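You operate a simulated robot arm through the tools that you are given. There is no shell and no other tool.

The job below is to be done with a simulated robot arm. You get a single attempt, and the scene is never put back.

TASK
Seal the clear bag and lay it in bay one of the keep rack.
Fine: dial by the sealer chart, mouth over the strip, arm shut till the lamp is green; open it and turn the dial off before you lift the bag.

Only the result counts: the job must be done as asked and must still hold three seconds after the hand-in. Knocking over, shifting, dropping, spilling or breaking anything else fails it. A push-on lid holds only when it is set on centred and level and pressed home; a screw cap is set on level and turned clockwise until tight.

THE ROBOT
A 6-joint arm with a two-finger parallel gripper on a trunk, on a base that moves. Base frame: it is fixed to the floor where the robot stands at the start and does not move with it; the origin is under the middle of the robot, x ahead of it, y to its left, z up. Lengths are in mm, angles in degrees, forces in N, time in s.
With the tool pointing down near the work surface it reaches from about 480 to 880 mm from the robot's upright axis, wherever it stands. Its first joint turns from -115.0 to 115.0 degrees. Places, roughly: bay one of the keep rack [900, 200, 900]; sealer arm [700, 0, 1000]; sealer chart [600, -100, 900]; sealer dial [500, -100, 900]; table of the bag sealer [600, 100, 900]. Payload 4.2 kg.
The TCP is the grasp point between the finger pads, 23 mm short of the fingertips. In the tool frame z runs along the fingers and y along their closing line. Largest opening 94 mm; finger width 38, thickness 10; the body of the gripper, 54 by 96 mm, starts 39 mm behind the TCP.
Orientation is that of the tool frame in the base frame, as a unit quaternion [w, x, y, z]. With the fingers straight down and closing along the base's y, the tool's x points along the base's -x, its y along +y and its z along -z.

THE INTERFACE
- The arm moves only by the tool servo_tool. Its argument "motion" is a list of rows, each an object of numbers (a shift or turn left out is 0, a gripper value left out holds the last): "dx", "dy", "dz": the shift along the base's x, y, z in m; "rx", "ry", "rz": the turn, a rotation vector about the base's x, y, z in degrees; "fingers": the finger opening in m, from 0 to 0.094. In form: [{"dx": .., "dy": .., "dz": .., "rx": .., "ry": .., "rz": .., "fingers": ..}, ...]. A call has 1 to 20 rows; each row shifts and turns the commanded pose from where the row before left it. A row lasts 0.2 s, in which the tool goes at most 50 mm and 8.6 degrees; a call with a longer step from one row to the next is refused whole, and so is a gripper value outside its range. Where a pose cannot be reached the arm comes as near as it can. A force on the tool above 80 N (or 10 N above the force at the start of the call, whichever is more), or a blocked arm, ends the call early, and 0.2 s more pass. The fingers move at their own pace (about 108 mm/s each) and stop on an object; they squeeze with about 25 N. The grip force told is the motor's: it shows also when the fingers shut on nothing. Time passes only in rows, and 0.2 s behind the last, so rows that do not move let the fingers close. It gives the time, the measured TCP pose, the force on the tool (base axes), the opening and the grip force at its end, in the units of the frame above (readings bear some noise), with the torque about the TCP (base axes, N m) and any sound that the robot's microphone picked up.
- Cameras (640 x 400 px; columns grow to the right, rows downward): "scene" is now at [209.4, 133.4, 1323.4]; the picture's right is [-0.70, -0.71, 0.00], its down [-0.31, 0.30, -0.90] and it looks along [0.64, -0.63, -0.43] (base axes); focal length 214 px, centre (320, 200). "wrist" rides on the gripper at [86, 16, -74] in the tool frame; the picture's right is [-0.18, 0.98, 0.00], its down [-0.58, -0.11, -0.81] and it looks along [-0.79, -0.15, 0.59] (tool axes); focal length 243 px, centre (320, 200).
- get_image(camera): a new picture of that camera. It takes no simulated time.
- lift_body(by): slides the trunk up (or, below 0, down) by that many mm; the arm and the scene camera ride with it, the base frame stays. It gives what a move gives, with no picture.
- steer(legs): drives the robot by 1 to 6 legs, each [ahead, turn to the left] in mm and degrees, along the robot's own axes; the way and the turn of a leg run together, so that a leg with both is an arc; at most 1500 mm and 180 degrees a leg. The arm and the cameras ride along, it lands a little off, and it stops where it bumps. It gives what a move gives.
- aim_head(pan, tilt): turns the head with the scene camera to pan (to the left, within 80 degrees either way) and tilt (down, from -29 to 69), counted from straight ahead of the robot. It gives what a move gives.
- point_at(camera, pixels): for up to 12 pixels [column, row] of the newest picture of that camera ("zoom" is the newest enlarged one), the place [x, y, z] in the base frame of the surface seen there, good to about 2 mm, but the place of the scene camera against the robot may be out by one fixed shift of up to 18 mm in any direction. It takes no simulated time.
- close_up(camera, box): a new picture of the part [left, top, right, bottom] of that camera's present view, enlarged. It takes no simulated time.
- hand_in(): hands the job in; it is judged then, once.

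Leave the gripper open and the arm clear of the work at the hand-in unless told otherwise.

The tools are called after ">>>" by a JSON object that holds its "fn" and its "kwargs". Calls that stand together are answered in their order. servo_tool: Moves the arm, as the interface text tells. Its arguments: {"type":"object","properties":{"motion":{"type":"array"}},"required":["motion"]} The other tools are called the same way: lift_body (by) moves the trunk up or down; steer (legs) drives the base; aim_head (pan, tilt) turns the head that bears the scene camera; get_image (camera) takes a picture; point_at (camera, pixels) gives the place of the surface under pixels of a picture; close_up (camera, box) takes an enlarged picture of a part of a camera's view; hand_in () hands the job in.

At the start:

```text
time_s: 0.0
tool_pos: [602.9, -16.6, 1303.9]
tool_rot: [-0.001, 0.001, 1.0, 0.0]
ft_force: [-0.2, -0.3, 0.4]
ft_torque: [0.01, -0.02, 0.0]
gripper_width: 94.2
gripper_force: 0.1
trunk travel left (down, up): [-675.0, 315.0]
robot x, y, heading: [1.8, 2.0, -0.0]
head pan, tilt (commanded): [-44.5, 25.6]
```

scene: 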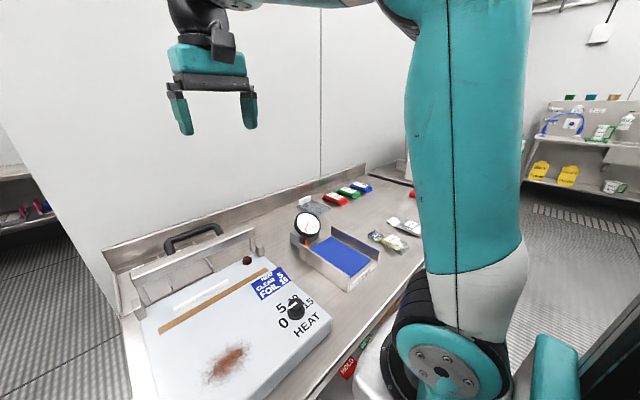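
wrist: 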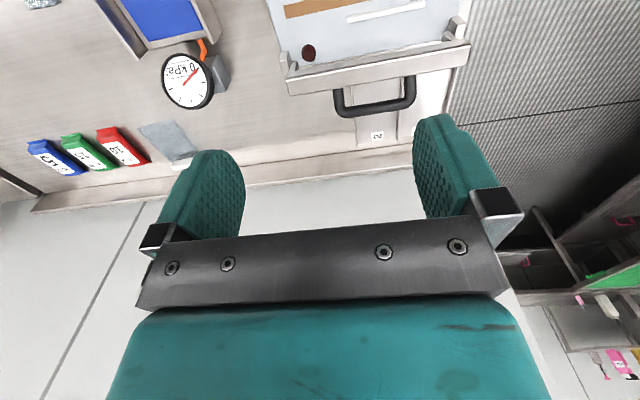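

I see the bag sealer at lower left of the scene picture (dial around (295,308), chart (270,283), arm handle (193,235)). First I'll enlarge the sealer and the bench behind it.

>>> {"fn": "close_up", "kwargs": {"camera": "scene", "box": [100, 220, 340, 400]}}

>>> {"fn": "close_up", "kwargs": {"camera": "scene", "box": [270, 160, 430, 300]}}

>>> {"fn": "close_up", "kwargs": {"camera": "wrist", "box": [0, 0, 480, 200]}}

```text
2.22 times, centred on (220, 310) of scene
```

zoom: 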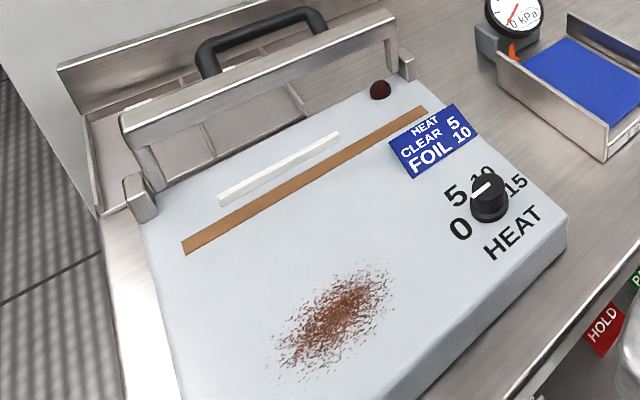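

```text
2.86 times, centred on (350, 230) of scene
```

zoom: 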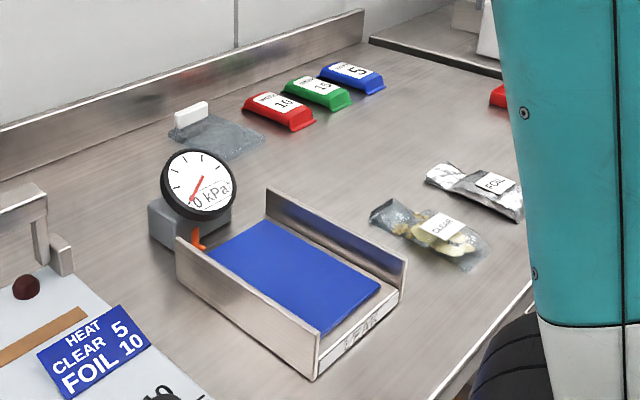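

```text
1.33 times, centred on (240, 100) of wrist
```

zoom: 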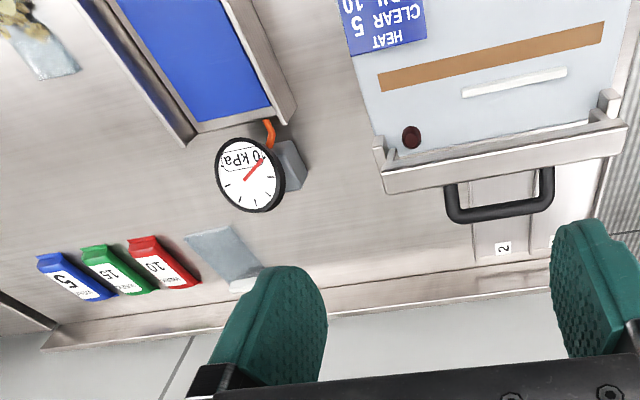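

The chart reads CLEAR 5, FOIL 10. The clear bag lies right of the blue tray. I'll turn the head to look at the sealer and rack straight on.

>>> {"fn": "aim_head", "kwargs": {"pan": -10, "tilt": 35}}

>>> {"fn": "get_image", "kwargs": {"camera": "scene"}}

```text
time_s: 1.0
tool_pos: [602.0, -16.0, 1303.0]
tool_rot: [-0.001, 0.0, 1.0, 0.0]
ft_force: [0.0, -0.1, 1.1]
ft_torque: [0.01, 0.0, 0.02]
gripper_width: 93.9
gripper_force: 0.0
trunk travel left (down, up): [-675.0, 315.0]
robot x, y, heading: [1.1, 0.0, -0.0]
head pan, tilt (commanded): [-10.0, 35.0]
```

```text
taken
```

scene: 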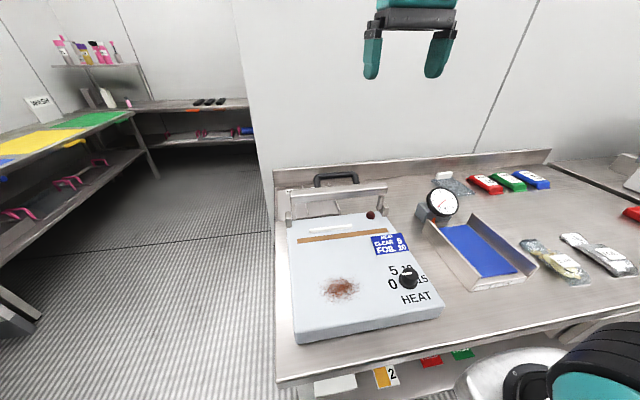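

>>> {"fn": "close_up", "kwargs": {"camera": "scene", "box": [270, 160, 450, 280]}}

>>> {"fn": "close_up", "kwargs": {"camera": "scene", "box": [380, 250, 440, 310]}}

>>> {"fn": "close_up", "kwargs": {"camera": "scene", "box": [500, 220, 640, 300]}}

>>> {"fn": "close_up", "kwargs": {"camera": "scene", "box": [270, 320, 510, 400]}}

```text
3.33 times, centred on (360, 220) of scene
```

zoom: 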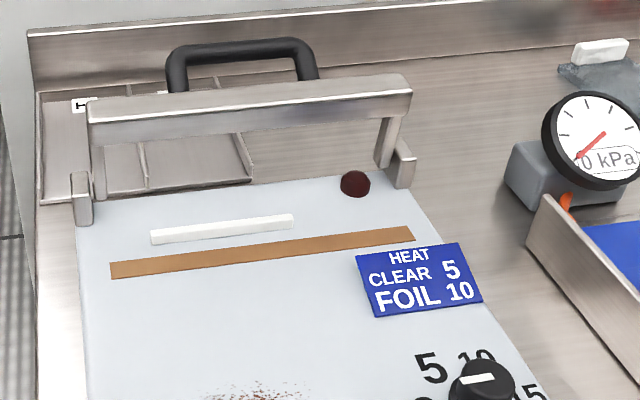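

```text
6.67 times, centred on (410, 280) of scene
```

zoom: 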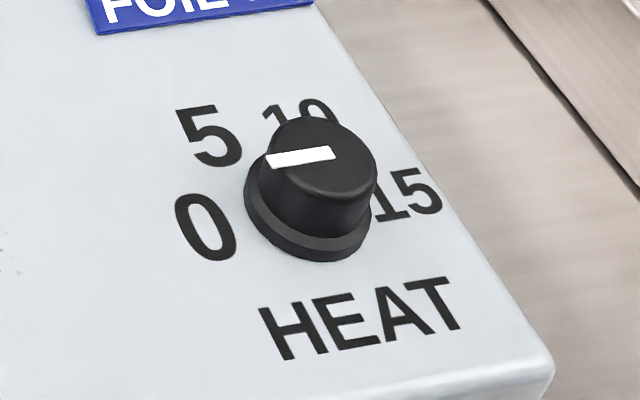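

```text
4.57 times, centred on (570, 260) of scene
```

zoom: 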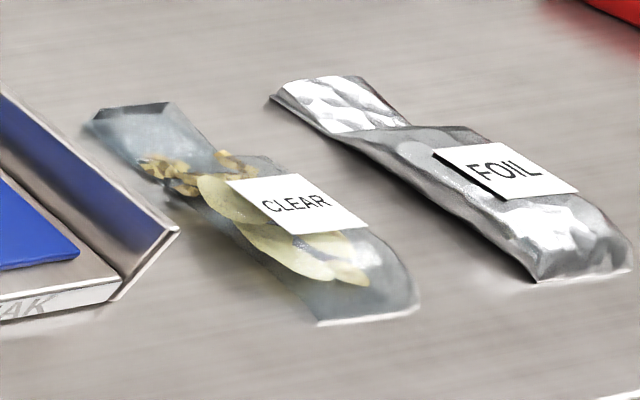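

```text
2.67 times, centred on (390, 360) of scene
```

zoom: 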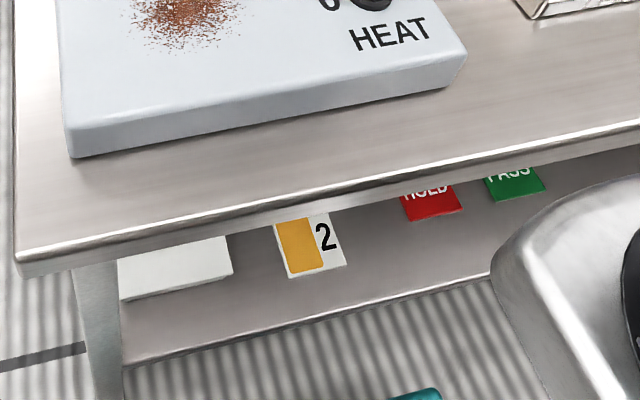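

The sealer dial pointer seems at 0 (left), the rack with "1" and other labels lies behind the sealer. I'll measure key points in the current scene picture: sealer strip ends, white bar, dial, numbers, arm, rack, bag corners.

>>> {"fn": "get_image", "kwargs": {"camera": "scene"}}

>>> {"fn": "point_at", "kwargs": {"camera": "scene", "pixels": [[303, 241], [393, 230], [315, 232], [357, 226], [371, 215], [335, 190], [336, 177], [295, 320], [435, 308], [338, 288], [391, 245]]}}

>>> {"fn": "close_up", "kwargs": {"camera": "scene", "box": [380, 250, 440, 310]}}

>>> {"fn": "point_at", "kwargs": {"camera": "zoom", "pixels": [[205, 135], [205, 227], [300, 115], [410, 195], [272, 160], [332, 153], [325, 150], [360, 320], [320, 165], [355, 160]]}}

```text
taken
```

scene: 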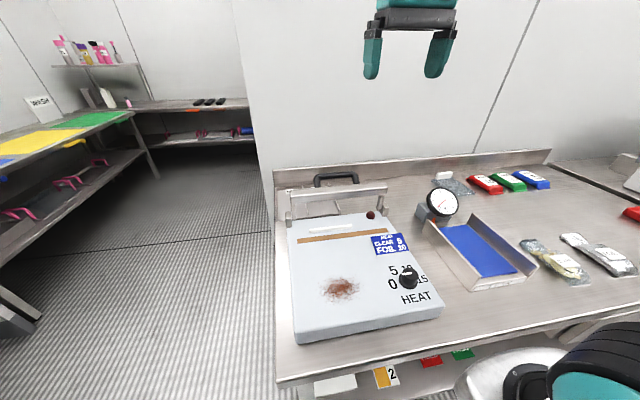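

```text
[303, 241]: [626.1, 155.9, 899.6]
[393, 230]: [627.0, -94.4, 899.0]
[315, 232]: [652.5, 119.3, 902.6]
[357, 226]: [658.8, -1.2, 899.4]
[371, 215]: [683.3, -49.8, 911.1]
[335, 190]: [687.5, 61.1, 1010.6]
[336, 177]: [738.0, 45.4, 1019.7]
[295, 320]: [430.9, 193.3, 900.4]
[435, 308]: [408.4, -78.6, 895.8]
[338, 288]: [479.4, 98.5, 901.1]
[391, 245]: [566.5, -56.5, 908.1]
```

```text
6.67 times, centred on (410, 280) of scene
```

zoom: 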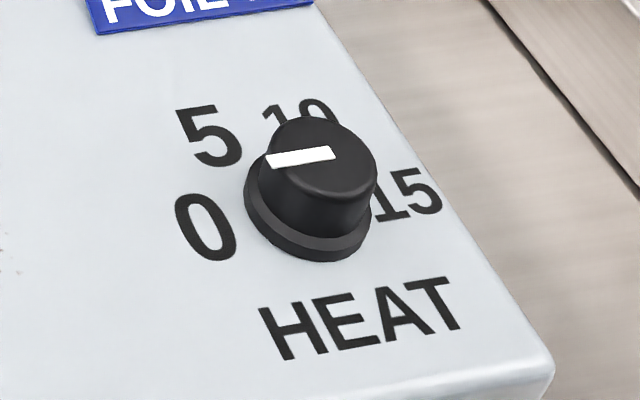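

```text
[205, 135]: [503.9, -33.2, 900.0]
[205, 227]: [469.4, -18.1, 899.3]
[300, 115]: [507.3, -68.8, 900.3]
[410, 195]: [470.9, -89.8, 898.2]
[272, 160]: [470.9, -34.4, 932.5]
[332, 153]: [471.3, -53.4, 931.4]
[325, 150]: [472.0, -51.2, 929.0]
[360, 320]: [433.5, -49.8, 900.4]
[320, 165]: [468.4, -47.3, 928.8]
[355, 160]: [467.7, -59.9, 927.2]
```

Now measure the clear bag's outline and the rack behind the sealer.

>>> {"fn": "close_up", "kwargs": {"camera": "scene", "box": [510, 230, 600, 290]}}

>>> {"fn": "point_at", "kwargs": {"camera": "zoom", "pixels": [[130, 110], [80, 85], [170, 80], [250, 170], [230, 200], [360, 245], [350, 330], [450, 370], [480, 340], [370, 360], [230, 130], [180, 190]]}}

>>> {"fn": "close_up", "kwargs": {"camera": "scene", "box": [270, 165, 360, 225]}}

>>> {"fn": "point_at", "kwargs": {"camera": "zoom", "pixels": [[110, 145], [150, 140], [80, 200], [170, 230], [250, 220], [350, 190], [230, 130], [330, 90], [40, 150], [290, 240]]}}

```text
6.67 times, centred on (555, 260) of scene
```

zoom: 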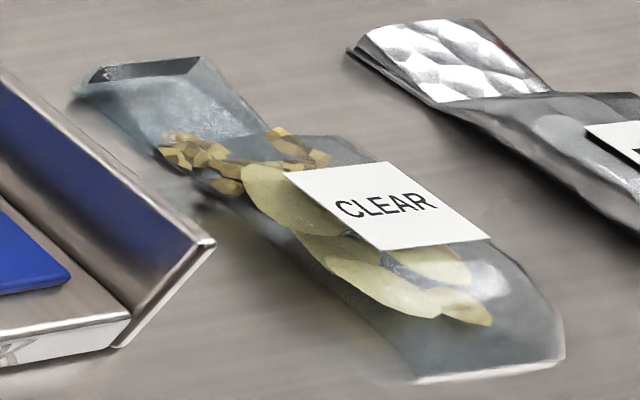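

```text
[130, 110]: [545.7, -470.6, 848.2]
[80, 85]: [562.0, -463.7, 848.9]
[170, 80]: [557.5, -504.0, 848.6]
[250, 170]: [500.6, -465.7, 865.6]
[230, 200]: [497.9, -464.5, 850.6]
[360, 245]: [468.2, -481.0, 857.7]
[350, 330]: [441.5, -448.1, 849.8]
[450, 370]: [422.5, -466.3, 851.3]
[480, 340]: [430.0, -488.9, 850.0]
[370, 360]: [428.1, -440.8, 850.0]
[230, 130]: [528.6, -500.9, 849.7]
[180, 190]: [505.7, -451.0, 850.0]
```

```text
6.67 times, centred on (315, 195) of scene
```

zoom: 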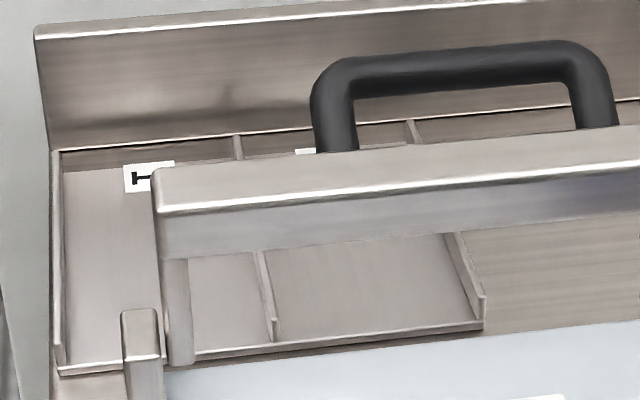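

```text
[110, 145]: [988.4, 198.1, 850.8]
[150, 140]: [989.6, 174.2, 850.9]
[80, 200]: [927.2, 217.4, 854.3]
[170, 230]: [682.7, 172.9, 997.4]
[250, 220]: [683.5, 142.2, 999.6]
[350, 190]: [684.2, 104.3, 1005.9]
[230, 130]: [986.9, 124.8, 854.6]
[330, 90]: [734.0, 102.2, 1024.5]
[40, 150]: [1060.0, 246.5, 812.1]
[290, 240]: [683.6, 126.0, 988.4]
```

Scene readings (subject to the fixed shift): knob centre about (470,-54), 0 mark at +y, 5 mark about 60° clockwise, 15 opposite. The knob is slightly inside the inner reach, so I'll back the robot up 100 mm.

>>> {"fn": "steer", "kwargs": {"legs": [[-100, 0]]}}

```text
time_s: 2.1
tool_pos: [502.4, -15.8, 1304.3]
tool_rot: [0.0, 0.0, 1.0, 0.0]
ft_force: [0.8, -0.3, -1.3]
ft_torque: [0.01, 0.0, 0.02]
gripper_width: 94.1
gripper_force: 0.1
trunk travel left (down, up): [-675.0, 315.0]
robot x, y, heading: [-100.9, 0.1, -0.0]
head pan, tilt (commanded): [-10.0, 35.0]
```

Robot is at x=-101. I'll lower the tool to above the dial and look with the wrist camera.

>>> {"fn": "servo_tool", "kwargs": {"motion": [{"dx": -0.004, "dy": -0.006, "dz": -0.036}, {"dx": -0.004, "dy": -0.006, "dz": -0.036}, {"dx": -0.004, "dy": -0.006, "dz": -0.036}, {"dx": -0.004, "dy": -0.005, "dz": -0.036}, {"dx": -0.004, "dy": -0.005, "dz": -0.036}, {"dx": -0.004, "dy": -0.005, "dz": -0.036}, {"dx": -0.004, "dy": -0.005, "dz": -0.036}, {}]}}

>>> {"fn": "get_image", "kwargs": {"camera": "wrist"}}

>>> {"fn": "get_image", "kwargs": {"camera": "scene"}}

```text
time_s: 4.0
tool_pos: [472.2, -54.8, 1051.7]
tool_rot: [0.0, 0.0, 1.0, 0.0]
ft_force: [0.1, -0.3, 0.7]
ft_torque: [0.01, -0.02, 0.01]
gripper_width: 94.2
gripper_force: 0.1
trunk travel left (down, up): [-675.0, 315.0]
robot x, y, heading: [-104.0, -0.8, 0.1]
head pan, tilt (commanded): [-10.0, 35.0]
```

```text
taken
```

wrist: 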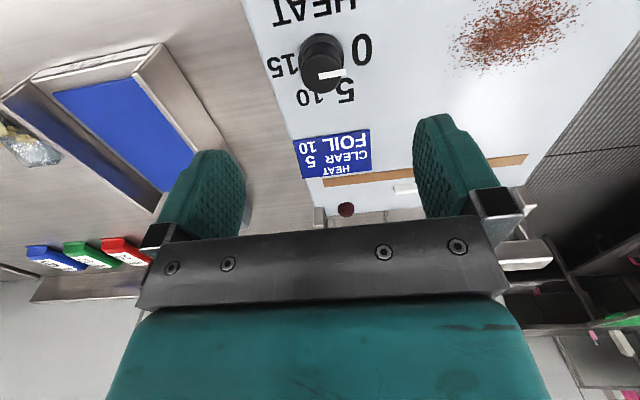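

```text
taken
```

scene: 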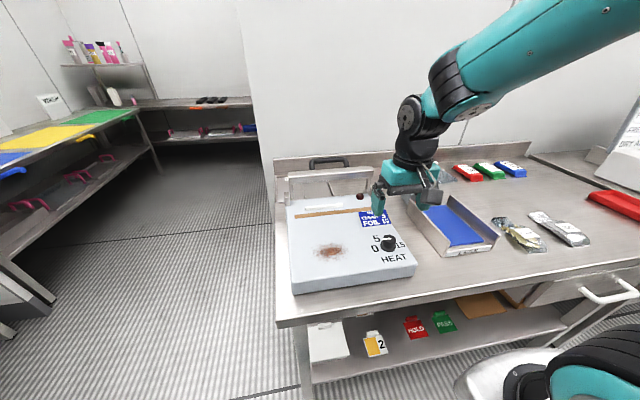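

The dial is at (322,62) in the wrist picture. I'll enlarge it and measure to find the scene-camera shift.

>>> {"fn": "close_up", "kwargs": {"camera": "wrist", "box": [250, 10, 410, 110]}}

>>> {"fn": "point_at", "kwargs": {"camera": "wrist", "pixels": [[362, 50], [345, 91], [322, 97], [284, 66], [322, 75], [344, 72], [330, 78], [525, 158], [327, 182], [346, 209], [404, 188]]}}

>>> {"fn": "point_at", "kwargs": {"camera": "zoom", "pixels": [[280, 265], [370, 250], [230, 250], [350, 270], [290, 280], [300, 220], [220, 210], [350, 200]]}}

>>> {"fn": "point_at", "kwargs": {"camera": "scene", "pixels": [[376, 246], [374, 238], [388, 239], [399, 243], [296, 215], [372, 209], [360, 197]]}}

```text
4.00 times, centred on (330, 60) of wrist
```

zoom: 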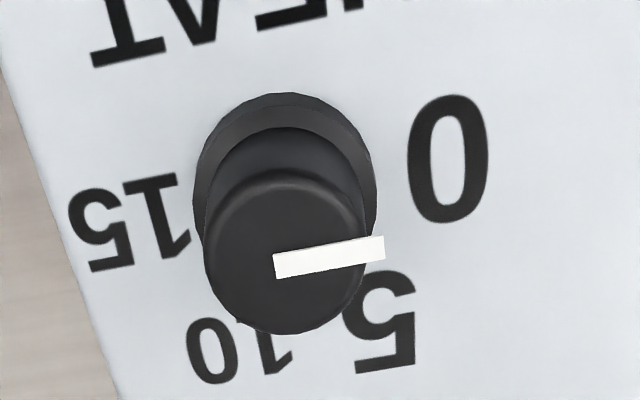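

```text
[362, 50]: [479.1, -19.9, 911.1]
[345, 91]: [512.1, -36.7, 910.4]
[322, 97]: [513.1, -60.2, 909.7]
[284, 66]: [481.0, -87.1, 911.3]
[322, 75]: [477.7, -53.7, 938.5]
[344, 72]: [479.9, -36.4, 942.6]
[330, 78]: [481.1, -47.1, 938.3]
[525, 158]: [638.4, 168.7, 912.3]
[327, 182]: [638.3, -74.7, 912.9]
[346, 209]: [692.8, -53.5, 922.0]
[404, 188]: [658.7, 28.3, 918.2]
```

```text
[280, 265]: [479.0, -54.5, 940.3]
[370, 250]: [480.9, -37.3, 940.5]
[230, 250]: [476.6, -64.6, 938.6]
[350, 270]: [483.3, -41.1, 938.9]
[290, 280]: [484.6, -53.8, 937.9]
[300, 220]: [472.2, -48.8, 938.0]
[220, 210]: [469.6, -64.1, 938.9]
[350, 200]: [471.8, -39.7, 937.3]
```

```text
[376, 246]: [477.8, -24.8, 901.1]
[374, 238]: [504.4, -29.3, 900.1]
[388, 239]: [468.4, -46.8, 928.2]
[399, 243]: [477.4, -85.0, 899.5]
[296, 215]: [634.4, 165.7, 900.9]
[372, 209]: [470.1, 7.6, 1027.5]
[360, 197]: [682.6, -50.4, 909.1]
```

Wrist vs scene gives a shift of about (+9.5, -2, +11) to add to scene points. Knob centre is at about (479.5, -53.5), top z 938, sealer top z 911. I'll lower over the knob with the fingers straddling in y (opening 60 mm).

>>> {"fn": "servo_tool", "kwargs": {"motion": [{"dx": 0.0073, "dy": 0.0013, "dz": -0.02, "fingers": 0.06}, {"dz": -0.02}, {"dz": -0.02}, {"dz": -0.02}, {"dz": -0.015}, {"dz": -0.012}, {}]}}

>>> {"fn": "get_image", "kwargs": {"camera": "wrist"}}

```text
time_s: 5.5
tool_pos: [481.7, -53.3, 945.6]
tool_rot: [0.0, 0.0, 1.0, 0.0]
ft_force: [-0.3, 0.2, 0.0]
ft_torque: [-0.01, 0.02, 0.0]
gripper_width: 60.2
gripper_force: 0.1
trunk travel left (down, up): [-675.0, 315.0]
robot x, y, heading: [-101.6, 3.1, -0.2]
head pan, tilt (commanded): [-10.0, 35.0]
```

```text
taken
```

wrist: 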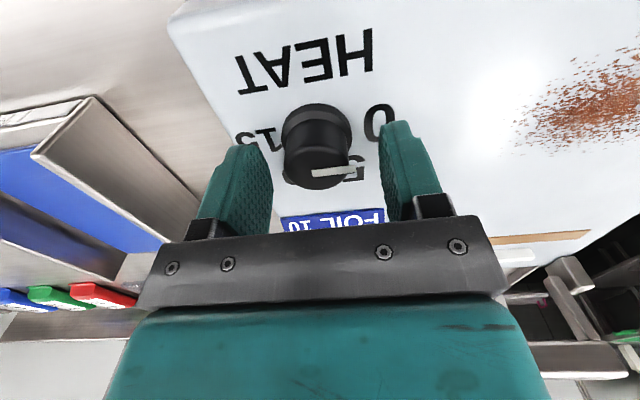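

The knob sits between the fingers, slightly left. I'll measure its top centre to check alignment.

>>> {"fn": "close_up", "kwargs": {"camera": "wrist", "box": [240, 80, 400, 220]}}

>>> {"fn": "point_at", "kwargs": {"camera": "wrist", "pixels": [[288, 165], [345, 162], [316, 170], [316, 155], [316, 185], [320, 150], [268, 150], [386, 150]]}}

```text
2.86 times, centred on (320, 150) of wrist
```

zoom: 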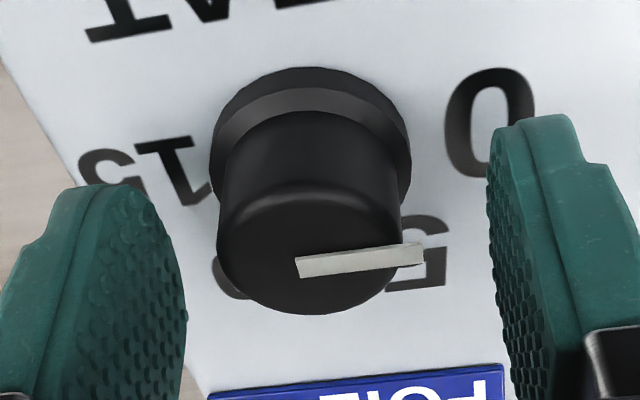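

```text
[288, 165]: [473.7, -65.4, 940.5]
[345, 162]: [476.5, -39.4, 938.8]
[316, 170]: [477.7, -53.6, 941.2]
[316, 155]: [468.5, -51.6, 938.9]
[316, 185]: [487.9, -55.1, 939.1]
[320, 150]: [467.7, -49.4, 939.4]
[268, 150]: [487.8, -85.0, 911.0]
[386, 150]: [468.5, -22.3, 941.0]
```

Knob centre is (477.5, -53), well placed. I'll shift 3 mm back, lower 2 mm and close on it.

>>> {"fn": "servo_tool", "kwargs": {"motion": [{"dx": -0.003, "dz": -0.003}, {"fingers": 0.0}, {}, {}, {}]}}

>>> {"fn": "close_up", "kwargs": {"camera": "wrist", "box": [240, 80, 400, 220]}}

```text
time_s: 6.8
tool_pos: [478.7, -54.2, 940.5]
tool_rot: [0.001, 0.0, 1.0, 0.001]
ft_force: [0.6, -16.2, 0.6]
ft_torque: [0.05, 0.04, -0.02]
gripper_width: 33.6
gripper_force: 44.8
trunk travel left (down, up): [-675.0, 315.0]
robot x, y, heading: [-99.1, -1.7, -0.1]
head pan, tilt (commanded): [-10.0, 35.0]
```

```text
2.86 times, centred on (320, 150) of wrist
```

zoom: 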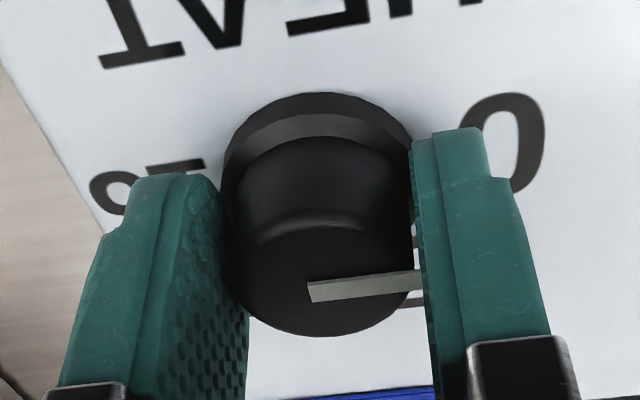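

The knob is held. I'll ease 1 mm toward -y to relieve the side force and turn it 60° clockwise (8 × -7.5° about z).

>>> {"fn": "servo_tool", "kwargs": {"motion": [{"dy": -0.001}, {"rz": -7.5}, {"rz": -7.5}, {"rz": -7.5}, {"rz": -7.5}, {"rz": -7.5}, {"rz": -7.5}, {"rz": -7.5}, {"rz": -7.5}, {}, {}]}}

>>> {"fn": "get_image", "kwargs": {"camera": "wrist"}}

>>> {"fn": "close_up", "kwargs": {"camera": "scene", "box": [350, 210, 430, 270]}}

```text
time_s: 9.2
tool_pos: [478.4, -54.2, 942.1]
tool_rot: [0.001, 0.499, 0.866, 0.001]
ft_force: [7.4, 4.9, -1.9]
ft_torque: [0.19, 0.27, 0.02]
gripper_width: 33.6
gripper_force: 44.8
trunk travel left (down, up): [-675.0, 315.0]
robot x, y, heading: [-104.2, 1.5, 0.1]
head pan, tilt (commanded): [-10.0, 35.0]
```

```text
taken
```

wrist: 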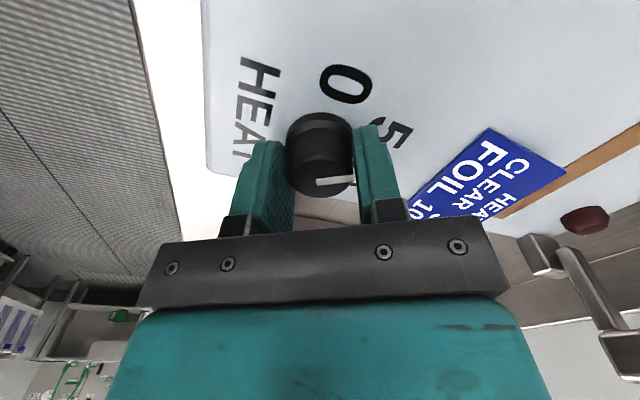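

```text
6.67 times, centred on (390, 240) of scene
```

zoom: 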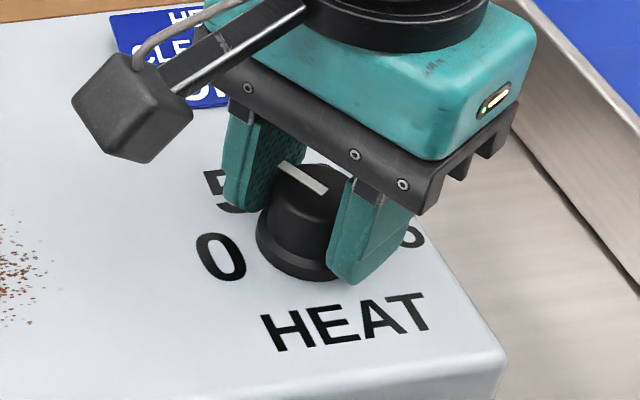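

The pointer followed to "5". I'll open the fingers, lift clear and check the dial.

>>> {"fn": "servo_tool", "kwargs": {"motion": [{"fingers": 0.06}, {}, {"dz": 0.02}, {"dz": 0.04}, {"dz": 0.04}, {"dz": 0.04}, {}]}}

>>> {"fn": "close_up", "kwargs": {"camera": "wrist", "box": [240, 0, 480, 150]}}

>>> {"fn": "close_up", "kwargs": {"camera": "scene", "box": [350, 210, 430, 270]}}

```text
time_s: 10.8
tool_pos: [479.0, -54.7, 1080.5]
tool_rot: [-0.001, 0.499, 0.866, 0.0]
ft_force: [-0.2, 0.3, -0.7]
ft_torque: [-0.03, 0.01, 0.02]
gripper_width: 60.1
gripper_force: 0.1
trunk travel left (down, up): [-675.0, 315.0]
robot x, y, heading: [-101.2, 2.5, -0.0]
head pan, tilt (commanded): [-10.0, 35.0]
```

```text
2.67 times, centred on (360, 75) of wrist
```

zoom: 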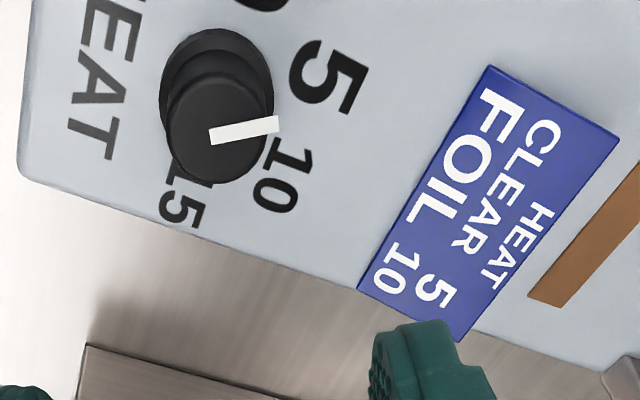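

```text
6.67 times, centred on (390, 240) of scene
```

zoom: 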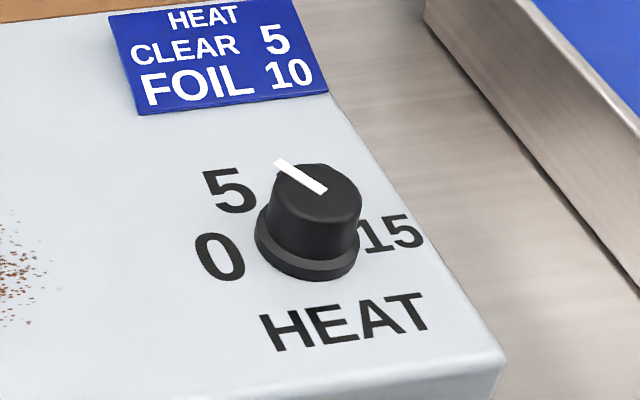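

Measuring the pointer direction against the "5" label.

>>> {"fn": "get_image", "kwargs": {"camera": "wrist"}}

>>> {"fn": "close_up", "kwargs": {"camera": "wrist", "box": [280, 0, 400, 100]}}

>>> {"fn": "point_at", "kwargs": {"camera": "zoom", "pixels": [[215, 270], [285, 250], [250, 262], [420, 155], [310, 350], [120, 390]]}}

```text
taken
```

wrist: 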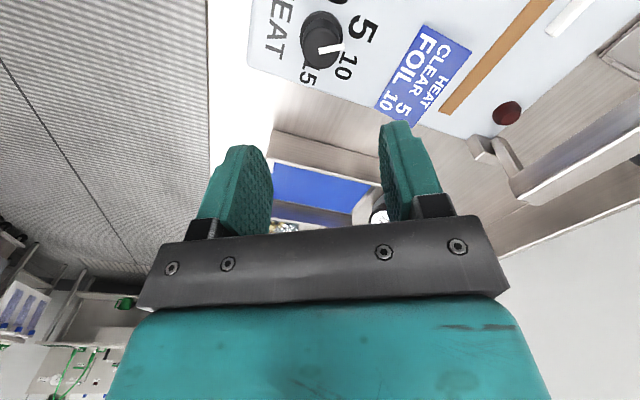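

```text
4.00 times, centred on (340, 50) of wrist
```

zoom: 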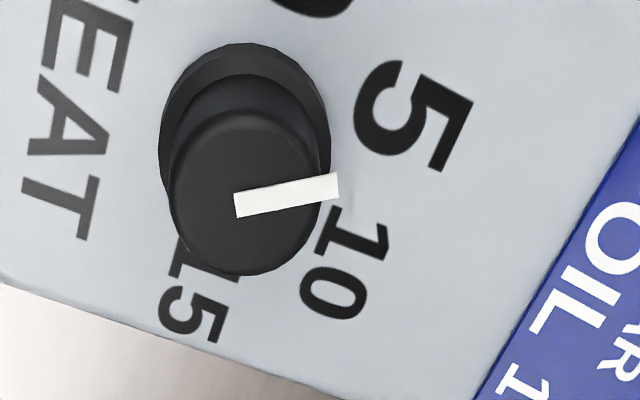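

```text
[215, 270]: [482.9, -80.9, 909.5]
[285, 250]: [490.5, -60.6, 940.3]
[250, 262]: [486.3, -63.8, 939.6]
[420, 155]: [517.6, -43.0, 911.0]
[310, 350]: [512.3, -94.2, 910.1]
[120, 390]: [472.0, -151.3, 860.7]
```

>>> {"fn": "point_at", "kwargs": {"camera": "zoom", "pixels": [[240, 205], [334, 186], [414, 115], [345, 265], [195, 310], [265, 200], [305, 190]]}}

```text
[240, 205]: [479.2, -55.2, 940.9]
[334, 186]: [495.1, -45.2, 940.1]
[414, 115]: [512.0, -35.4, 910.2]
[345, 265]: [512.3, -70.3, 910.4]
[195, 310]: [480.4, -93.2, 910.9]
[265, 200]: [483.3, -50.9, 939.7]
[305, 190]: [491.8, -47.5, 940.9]
```

The pointer points at 5 (about 58–60°). Next I'll turn the tool back and look at the strip, white bar, arm and handle from above with the wrist camera.

>>> {"fn": "servo_tool", "kwargs": {"motion": [{"dx": 0.01, "dy": 0.013, "dz": 0.015, "rz": 7.5}, {"dx": 0.01, "dy": 0.013, "dz": 0.015, "rz": 7.5}, {"dx": 0.01, "dy": 0.013, "dz": 0.015, "rz": 7.5}, {"dx": 0.01, "dy": 0.013, "dz": 0.015, "rz": 7.5}, {"dx": 0.01, "dy": 0.013, "dz": 0.015, "rz": 7.5}, {"dx": 0.01, "dy": 0.013, "dz": 0.015, "rz": 7.5}, {"dx": 0.01, "dy": 0.013, "dz": 0.015, "rz": 7.5}, {"dx": 0.01, "dy": 0.013, "dz": 0.015, "rz": 7.5, "fingers": 0.094}, {}]}}

>>> {"fn": "get_image", "kwargs": {"camera": "wrist"}}

>>> {"fn": "close_up", "kwargs": {"camera": "wrist", "box": [200, 0, 520, 200]}}

```text
time_s: 12.8
tool_pos: [559.5, 50.9, 1202.0]
tool_rot: [0.0, -0.001, 1.0, 0.0]
ft_force: [-0.2, -0.1, -0.3]
ft_torque: [0.01, 0.0, -0.01]
gripper_width: 93.9
gripper_force: 0.1
trunk travel left (down, up): [-675.0, 315.0]
robot x, y, heading: [-103.8, 0.7, -0.1]
head pan, tilt (commanded): [-10.0, 35.0]
```

```text
taken
```

wrist: 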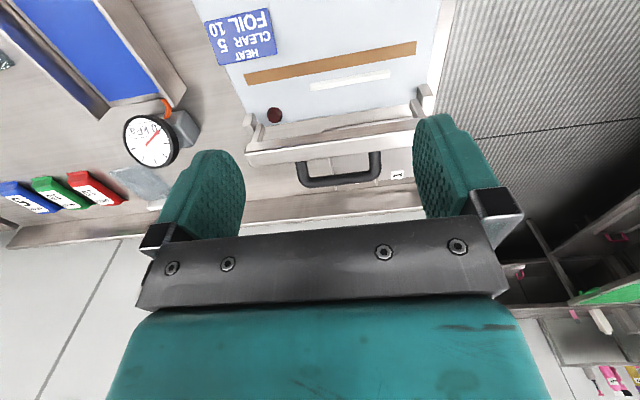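

```text
2.00 times, centred on (360, 100) of wrist
```

zoom: 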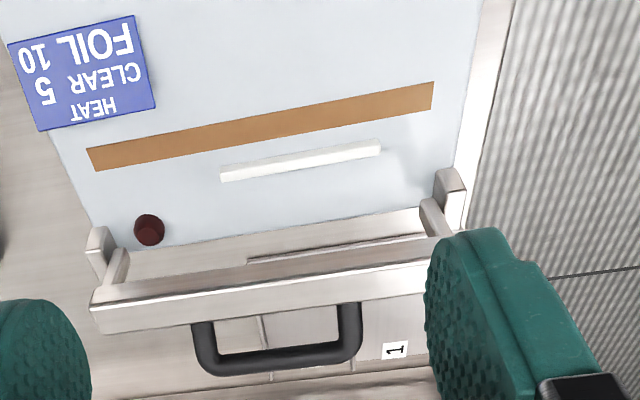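

>>> {"fn": "point_at", "kwargs": {"camera": "zoom", "pixels": [[92, 152], [90, 168], [432, 88], [430, 108], [222, 170], [222, 180], [378, 143], [380, 152], [300, 155], [300, 170]]}}

>>> {"fn": "point_at", "kwargs": {"camera": "zoom", "pixels": [[105, 235], [100, 290], [97, 315], [440, 245], [452, 178], [205, 330], [350, 315], [280, 355], [280, 370], [395, 350], [270, 290], [265, 335]]}}

```text
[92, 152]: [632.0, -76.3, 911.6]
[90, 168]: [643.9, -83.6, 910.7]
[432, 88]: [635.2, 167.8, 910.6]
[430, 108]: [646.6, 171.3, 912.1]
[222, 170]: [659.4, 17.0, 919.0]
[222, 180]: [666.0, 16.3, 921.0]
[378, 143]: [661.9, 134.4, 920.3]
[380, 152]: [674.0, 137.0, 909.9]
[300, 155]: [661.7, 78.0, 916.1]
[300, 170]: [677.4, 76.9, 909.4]
```

```text
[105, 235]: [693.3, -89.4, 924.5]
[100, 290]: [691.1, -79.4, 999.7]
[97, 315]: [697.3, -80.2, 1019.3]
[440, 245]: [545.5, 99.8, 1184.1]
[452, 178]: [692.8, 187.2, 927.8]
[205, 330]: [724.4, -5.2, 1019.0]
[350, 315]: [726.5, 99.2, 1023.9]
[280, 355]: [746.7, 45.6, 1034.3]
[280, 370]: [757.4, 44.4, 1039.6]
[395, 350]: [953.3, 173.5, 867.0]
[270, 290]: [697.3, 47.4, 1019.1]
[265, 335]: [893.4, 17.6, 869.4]
```

I see the strip at x 632–646 (z 911), a raised white bar behind it at x≈660–668, y 16–136 (a stop for the bag mouth), the arm bar upright at x≈691–700, handle crossbar around (750, 47, 1037). Now I'll go look at the clear bag with the wrist camera.

>>> {"fn": "servo_tool", "kwargs": {"motion": [{"dx": -0.013, "dy": -0.044}, {"dx": -0.013, "dy": -0.044}, {"dx": -0.013, "dy": -0.044}, {"dx": -0.013, "dy": -0.044}, {"dx": -0.013, "dy": -0.044}, {"dx": -0.013, "dy": -0.044}, {"dx": -0.013, "dy": -0.044}, {"dx": -0.013, "dy": -0.044}, {"dx": -0.013, "dy": -0.044, "dz": -0.01}, {"dx": -0.013, "dy": -0.044, "dz": -0.02}, {"dx": -0.013, "dy": -0.044, "dz": -0.02}, {"dx": -0.013, "dy": -0.044, "dz": -0.01}, {"dz": -0.02}, {"dz": -0.02}, {}]}}

>>> {"fn": "get_image", "kwargs": {"camera": "wrist"}}

>>> {"fn": "close_up", "kwargs": {"camera": "wrist", "box": [200, 0, 440, 160]}}

```text
time_s: 15.9
tool_pos: [400.8, -479.8, 1101.7]
tool_rot: [0.0, 0.0, 1.0, 0.0]
ft_force: [-0.8, 0.8, -0.3]
ft_torque: [-0.01, 0.01, 0.01]
gripper_width: 94.0
gripper_force: 0.0
trunk travel left (down, up): [-675.0, 315.0]
robot x, y, heading: [-104.7, -1.1, -0.1]
head pan, tilt (commanded): [-10.0, 35.0]
```

```text
taken
```

wrist: 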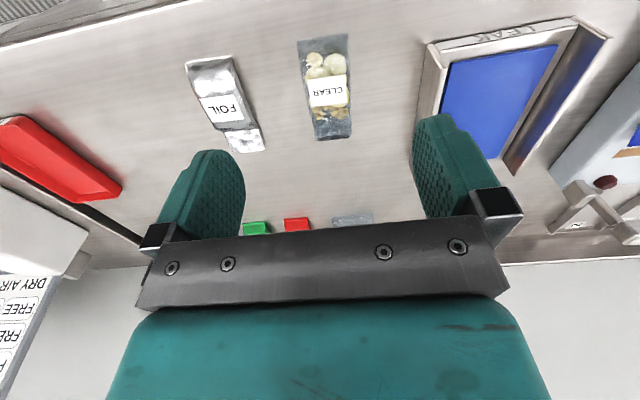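

```text
2.50 times, centred on (320, 80) of wrist
```

zoom: 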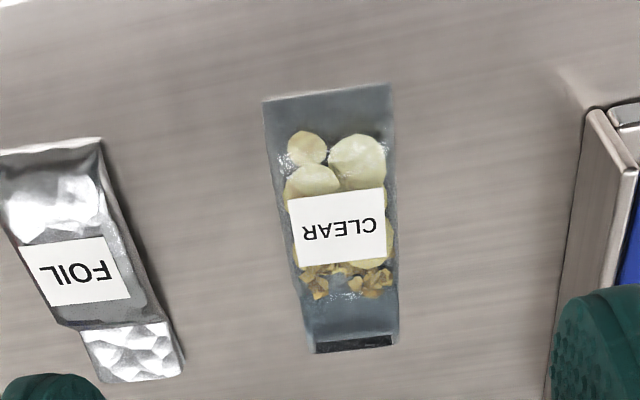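

>>> {"fn": "point_at", "kwargs": {"camera": "zoom", "pixels": [[265, 102], [388, 85], [275, 190], [392, 180], [290, 270], [396, 260], [315, 345], [393, 340], [335, 230], [350, 310], [340, 120], [350, 280]]}}

>>> {"fn": "point_at", "kwargs": {"camera": "zoom", "pixels": [[330, 155], [315, 140], [370, 290], [305, 275], [310, 320], [395, 310], [585, 200], [560, 300], [130, 230], [330, 180], [355, 348], [350, 332]]}}

```text
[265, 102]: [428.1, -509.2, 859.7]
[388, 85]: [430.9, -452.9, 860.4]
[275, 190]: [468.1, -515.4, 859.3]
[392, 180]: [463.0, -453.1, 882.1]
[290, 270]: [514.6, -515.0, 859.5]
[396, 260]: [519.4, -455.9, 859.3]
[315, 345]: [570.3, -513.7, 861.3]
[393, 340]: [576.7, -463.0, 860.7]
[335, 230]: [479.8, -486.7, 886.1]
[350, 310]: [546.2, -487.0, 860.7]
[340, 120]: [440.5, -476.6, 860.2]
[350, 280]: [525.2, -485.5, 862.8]
```

```text
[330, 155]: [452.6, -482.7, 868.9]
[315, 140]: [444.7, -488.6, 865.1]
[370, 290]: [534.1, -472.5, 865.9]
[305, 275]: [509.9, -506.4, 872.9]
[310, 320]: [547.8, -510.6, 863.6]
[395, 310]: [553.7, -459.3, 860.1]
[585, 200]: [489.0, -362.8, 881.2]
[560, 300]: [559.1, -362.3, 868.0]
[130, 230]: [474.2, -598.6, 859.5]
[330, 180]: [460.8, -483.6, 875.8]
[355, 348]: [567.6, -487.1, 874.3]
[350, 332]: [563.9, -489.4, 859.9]
```

The clear bag: closed end x≈429, mouth x≈574, y from -515 to -453, hump top z≈886, table z 860, axis about -3°. Crumbs reach about 36 mm from the mouth. I'll move over its middle with the fingers open and stop above it to check.

>>> {"fn": "servo_tool", "kwargs": {"motion": [{"dx": 0.02, "dy": -0.001, "dz": -0.03, "rz": -3}, {"dx": 0.02, "dy": -0.001, "dz": -0.03}, {"dx": 0.02, "dy": -0.001, "dz": -0.03}, {"dx": 0.02, "dy": -0.001, "dz": -0.03}, {"dz": -0.03}, {"dz": -0.02}, {}]}}

>>> {"fn": "get_image", "kwargs": {"camera": "wrist"}}

>>> {"fn": "get_image", "kwargs": {"camera": "scene"}}

```text
time_s: 17.6
tool_pos: [481.6, -482.9, 931.3]
tool_rot: [0.0, 0.026, 1.0, 0.0]
ft_force: [-0.1, -0.2, 0.2]
ft_torque: [0.02, -0.03, 0.01]
gripper_width: 94.0
gripper_force: 0.0
trunk travel left (down, up): [-675.0, 315.0]
robot x, y, heading: [-102.9, -1.0, -0.1]
head pan, tilt (commanded): [-10.0, 35.0]
```

```text
taken
```

wrist: 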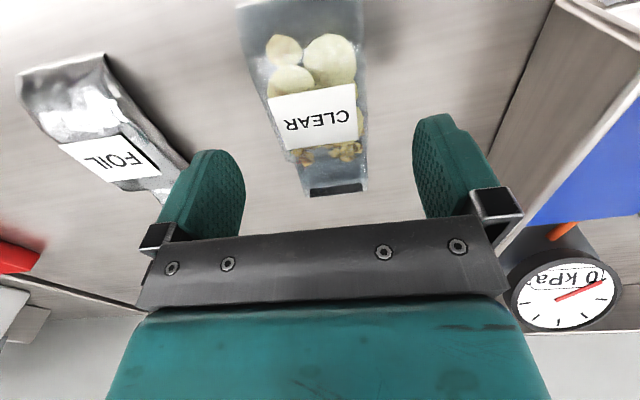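

```text
taken
```

scene: 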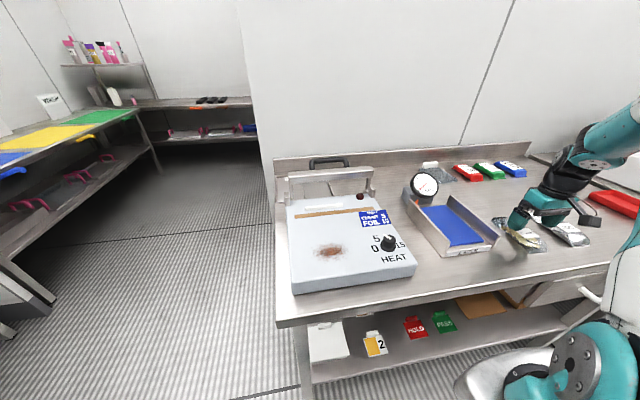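

I'll re-measure the bag edges from here, and the gauge height in the scene picture.

>>> {"fn": "point_at", "kwargs": {"camera": "wrist", "pixels": [[243, 20], [362, 10], [256, 80], [364, 75], [282, 145], [366, 135], [310, 190], [366, 186], [312, 118], [310, 50], [336, 190], [330, 170]]}}

>>> {"fn": "point_at", "kwargs": {"camera": "scene", "pixels": [[424, 173], [424, 185], [415, 200], [312, 195], [329, 160], [360, 196]]}}

```text
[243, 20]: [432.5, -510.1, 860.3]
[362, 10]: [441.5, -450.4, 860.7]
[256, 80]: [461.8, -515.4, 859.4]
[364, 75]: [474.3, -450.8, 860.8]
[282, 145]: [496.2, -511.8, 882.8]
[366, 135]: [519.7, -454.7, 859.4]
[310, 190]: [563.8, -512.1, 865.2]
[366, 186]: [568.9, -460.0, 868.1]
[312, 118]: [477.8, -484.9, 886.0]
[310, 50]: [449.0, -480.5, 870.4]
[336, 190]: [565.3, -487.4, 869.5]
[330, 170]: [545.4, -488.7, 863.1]
```

```text
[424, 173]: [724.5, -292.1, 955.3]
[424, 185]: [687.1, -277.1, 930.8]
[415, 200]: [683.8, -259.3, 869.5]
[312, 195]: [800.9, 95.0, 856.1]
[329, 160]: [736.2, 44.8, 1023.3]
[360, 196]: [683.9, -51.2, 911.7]
```

Bag centre at the tool's x is y≈-483, matching. Gauge top is about z 970. I'll descend to z≈887 and close the fingers on the bag sides.

>>> {"fn": "servo_tool", "kwargs": {"motion": [{"dz": -0.02}, {"dz": -0.015}, {"dz": -0.009}, {}, {"fingers": 0.0}, {}, {}, {}]}}

>>> {"fn": "get_image", "kwargs": {"camera": "wrist"}}

```text
time_s: 19.4
tool_pos: [481.8, -482.2, 887.4]
tool_rot: [0.0, 0.026, 1.0, 0.0]
ft_force: [0.6, -0.2, 1.0]
ft_torque: [0.0, 0.0, 0.0]
gripper_width: 59.8
gripper_force: 7.7
trunk travel left (down, up): [-675.0, 315.0]
robot x, y, heading: [-104.8, -1.9, -0.0]
head pan, tilt (commanded): [-10.0, 35.0]
```

```text
taken
```

wrist: 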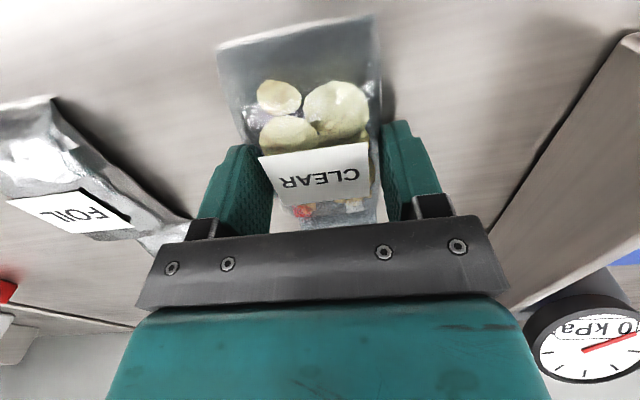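

The fingers stopped at 59.8 mm on the bag. I'll let the grip settle, then lift a little and check that it is held.

>>> {"fn": "servo_tool", "kwargs": {"motion": [{}, {}, {"dz": 0.01}, {"dz": 0.02}, {}]}}

>>> {"fn": "get_image", "kwargs": {"camera": "wrist"}}

>>> {"fn": "get_image", "kwargs": {"camera": "scene"}}

```text
time_s: 20.6
tool_pos: [482.5, -482.5, 917.9]
tool_rot: [0.0, 0.027, 1.0, -0.001]
ft_force: [-0.5, -0.4, 0.0]
ft_torque: [0.05, -0.03, 0.01]
gripper_width: 59.8
gripper_force: 8.9
trunk travel left (down, up): [-675.0, 315.0]
robot x, y, heading: [-101.2, -2.1, 0.1]
head pan, tilt (commanded): [-10.0, 35.0]
```

```text
taken
```

wrist: 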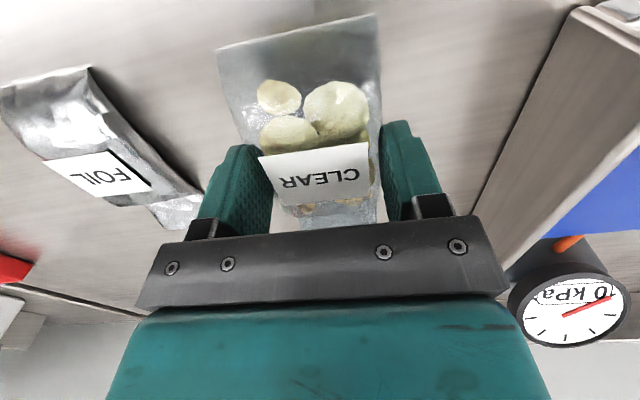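

```text
taken
```

scene: 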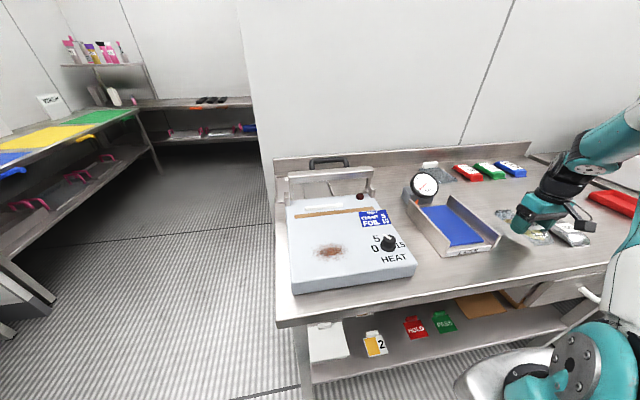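

The bag is held level. I'll check where the stain is so the bag stays off it, then carry the bag up and over to the sealer.

>>> {"fn": "close_up", "kwargs": {"camera": "scene", "box": [280, 190, 400, 290]}}

>>> {"fn": "point_at", "kwargs": {"camera": "scene", "pixels": [[330, 240], [313, 252], [346, 247], [325, 259], [330, 250], [340, 242]]}}

>>> {"fn": "servo_tool", "kwargs": {"motion": [{"dz": 0.03}, {"dz": 0.033}, {"dz": 0.033}, {"dz": 0.033}, {"dz": 0.033}, {}]}}

```text
4.00 times, centred on (340, 240) of scene
```

zoom: 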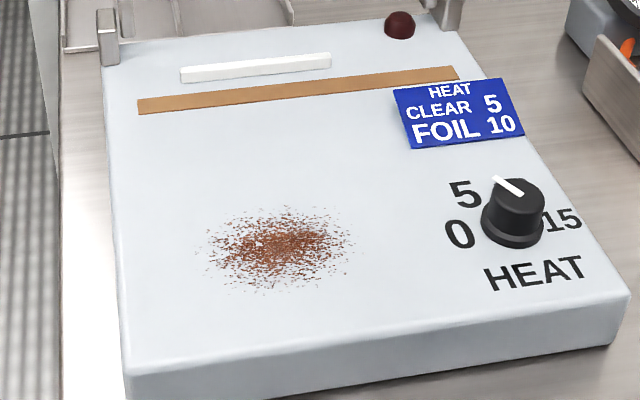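

```text
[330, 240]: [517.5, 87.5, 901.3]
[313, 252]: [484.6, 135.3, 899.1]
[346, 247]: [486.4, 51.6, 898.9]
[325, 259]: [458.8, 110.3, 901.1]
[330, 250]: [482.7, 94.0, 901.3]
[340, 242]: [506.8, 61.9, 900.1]
```

```text
time_s: 21.9
tool_pos: [481.9, -481.9, 1078.7]
tool_rot: [0.001, 0.026, 1.0, -0.001]
ft_force: [-0.1, 0.9, -1.0]
ft_torque: [0.02, -0.03, -0.02]
gripper_width: 60.0
gripper_force: 7.3
trunk travel left (down, up): [-675.0, 315.0]
robot x, y, heading: [-102.0, 2.7, -0.1]
head pan, tilt (commanded): [-10.0, 35.0]
```

Stain spans about x 460–528, y 50–133; I'll centre the bag at y≈48 (inside the stop bar's range 16–136) to keep it off. Carrying the bag at z≈1079 over to above the sealer.

>>> {"fn": "servo_tool", "kwargs": {"motion": [{"dx": 0.00462, "dy": 0.02944}, {"dx": 0.00462, "dy": 0.02944}, {"dx": 0.00462, "dy": 0.02944}, {"dx": 0.00462, "dy": 0.02944}, {"dx": 0.00462, "dy": 0.02944}, {"dx": 0.00462, "dy": 0.02944}, {"dx": 0.00462, "dy": 0.02944}, {"dx": 0.00462, "dy": 0.02944}, {"dx": 0.00462, "dy": 0.02944}, {"dx": 0.00462, "dy": 0.02944}, {"dx": 0.00462, "dy": 0.02944, "rz": 3}, {"dx": 0.00462, "dy": 0.02944}, {"dx": 0.00462, "dy": 0.02944}, {"dx": 0.00462, "dy": 0.02944}, {"dx": 0.00462, "dy": 0.02944}, {"dx": 0.00462, "dy": 0.02944}, {"dx": 0.00462, "dy": 0.02944}, {"dx": 0.00462, "dy": 0.02944}, {}]}}

>>> {"fn": "get_image", "kwargs": {"camera": "wrist"}}

>>> {"fn": "get_image", "kwargs": {"camera": "scene"}}

```text
time_s: 25.9
tool_pos: [563.8, 47.5, 1079.0]
tool_rot: [0.0, 0.0, 1.0, 0.0]
ft_force: [-0.1, 0.3, -0.6]
ft_torque: [0.03, -0.02, 0.0]
gripper_width: 59.8
gripper_force: 7.9
trunk travel left (down, up): [-675.0, 315.0]
robot x, y, heading: [-101.3, 1.9, 0.1]
head pan, tilt (commanded): [-10.0, 35.0]
```

```text
taken
```

wrist: 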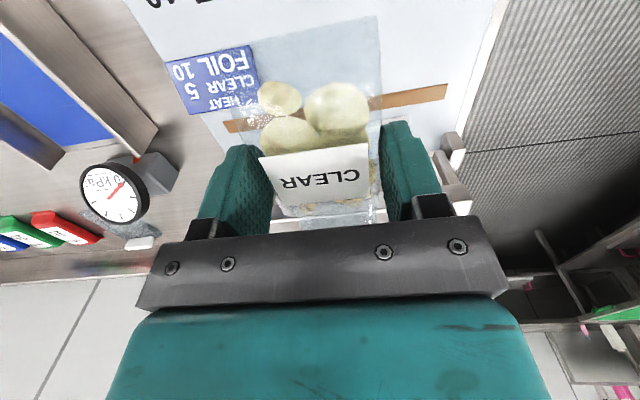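

```text
taken
```

scene: 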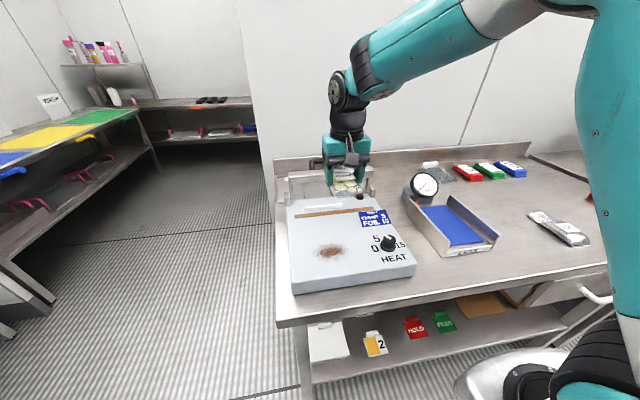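

The bag is held level above the strip. I'll measure its rear edge relative to the tool before lowering.

>>> {"fn": "point_at", "kwargs": {"camera": "wrist", "pixels": [[255, 52], [373, 22], [315, 40], [320, 100], [285, 215], [372, 205], [318, 165]]}}

>>> {"fn": "close_up", "kwargs": {"camera": "scene", "box": [290, 140, 410, 220]}}

```text
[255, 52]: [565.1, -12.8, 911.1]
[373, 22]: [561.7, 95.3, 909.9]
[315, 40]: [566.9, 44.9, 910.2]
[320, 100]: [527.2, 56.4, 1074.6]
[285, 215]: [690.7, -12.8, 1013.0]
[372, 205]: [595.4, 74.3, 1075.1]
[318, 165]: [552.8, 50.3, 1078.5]
```

```text
5.00 times, centred on (350, 180) of scene
```

zoom: 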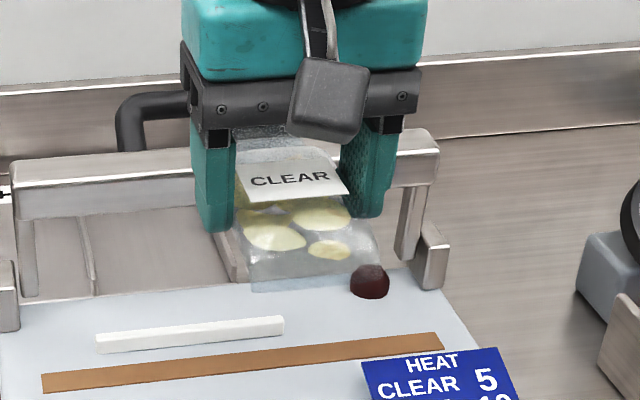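

I'll lower the bag to the sealer table: expected contact at TCP z≈939 (table 51.5 mm higher than the bench).

>>> {"fn": "servo_tool", "kwargs": {"motion": [{"dz": -0.03}, {"dz": -0.03}, {"dz": -0.03}, {"dz": -0.025}, {"dz": -0.012}, {"dz": -0.008}, {"dz": -0.004}, {}]}}

>>> {"fn": "get_image", "kwargs": {"camera": "wrist"}}

>>> {"fn": "close_up", "kwargs": {"camera": "scene", "box": [290, 160, 410, 240]}}

```text
time_s: 27.8
tool_pos: [564.9, 46.4, 939.2]
tool_rot: [0.001, 0.0, 1.0, 0.0]
ft_force: [-0.7, 0.9, 0.1]
ft_torque: [-0.01, 0.03, -0.03]
gripper_width: 59.7
gripper_force: 8.2
trunk travel left (down, up): [-675.0, 315.0]
robot x, y, heading: [-96.5, 4.0, -0.2]
head pan, tilt (commanded): [-10.0, 35.0]
```

```text
taken
```

wrist: 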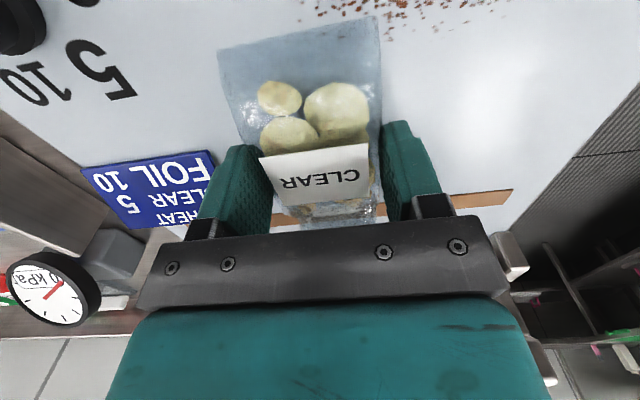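

```text
5.00 times, centred on (350, 200) of scene
```

zoom: 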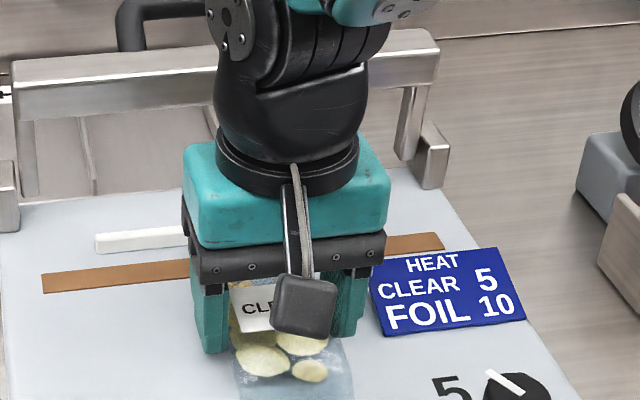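

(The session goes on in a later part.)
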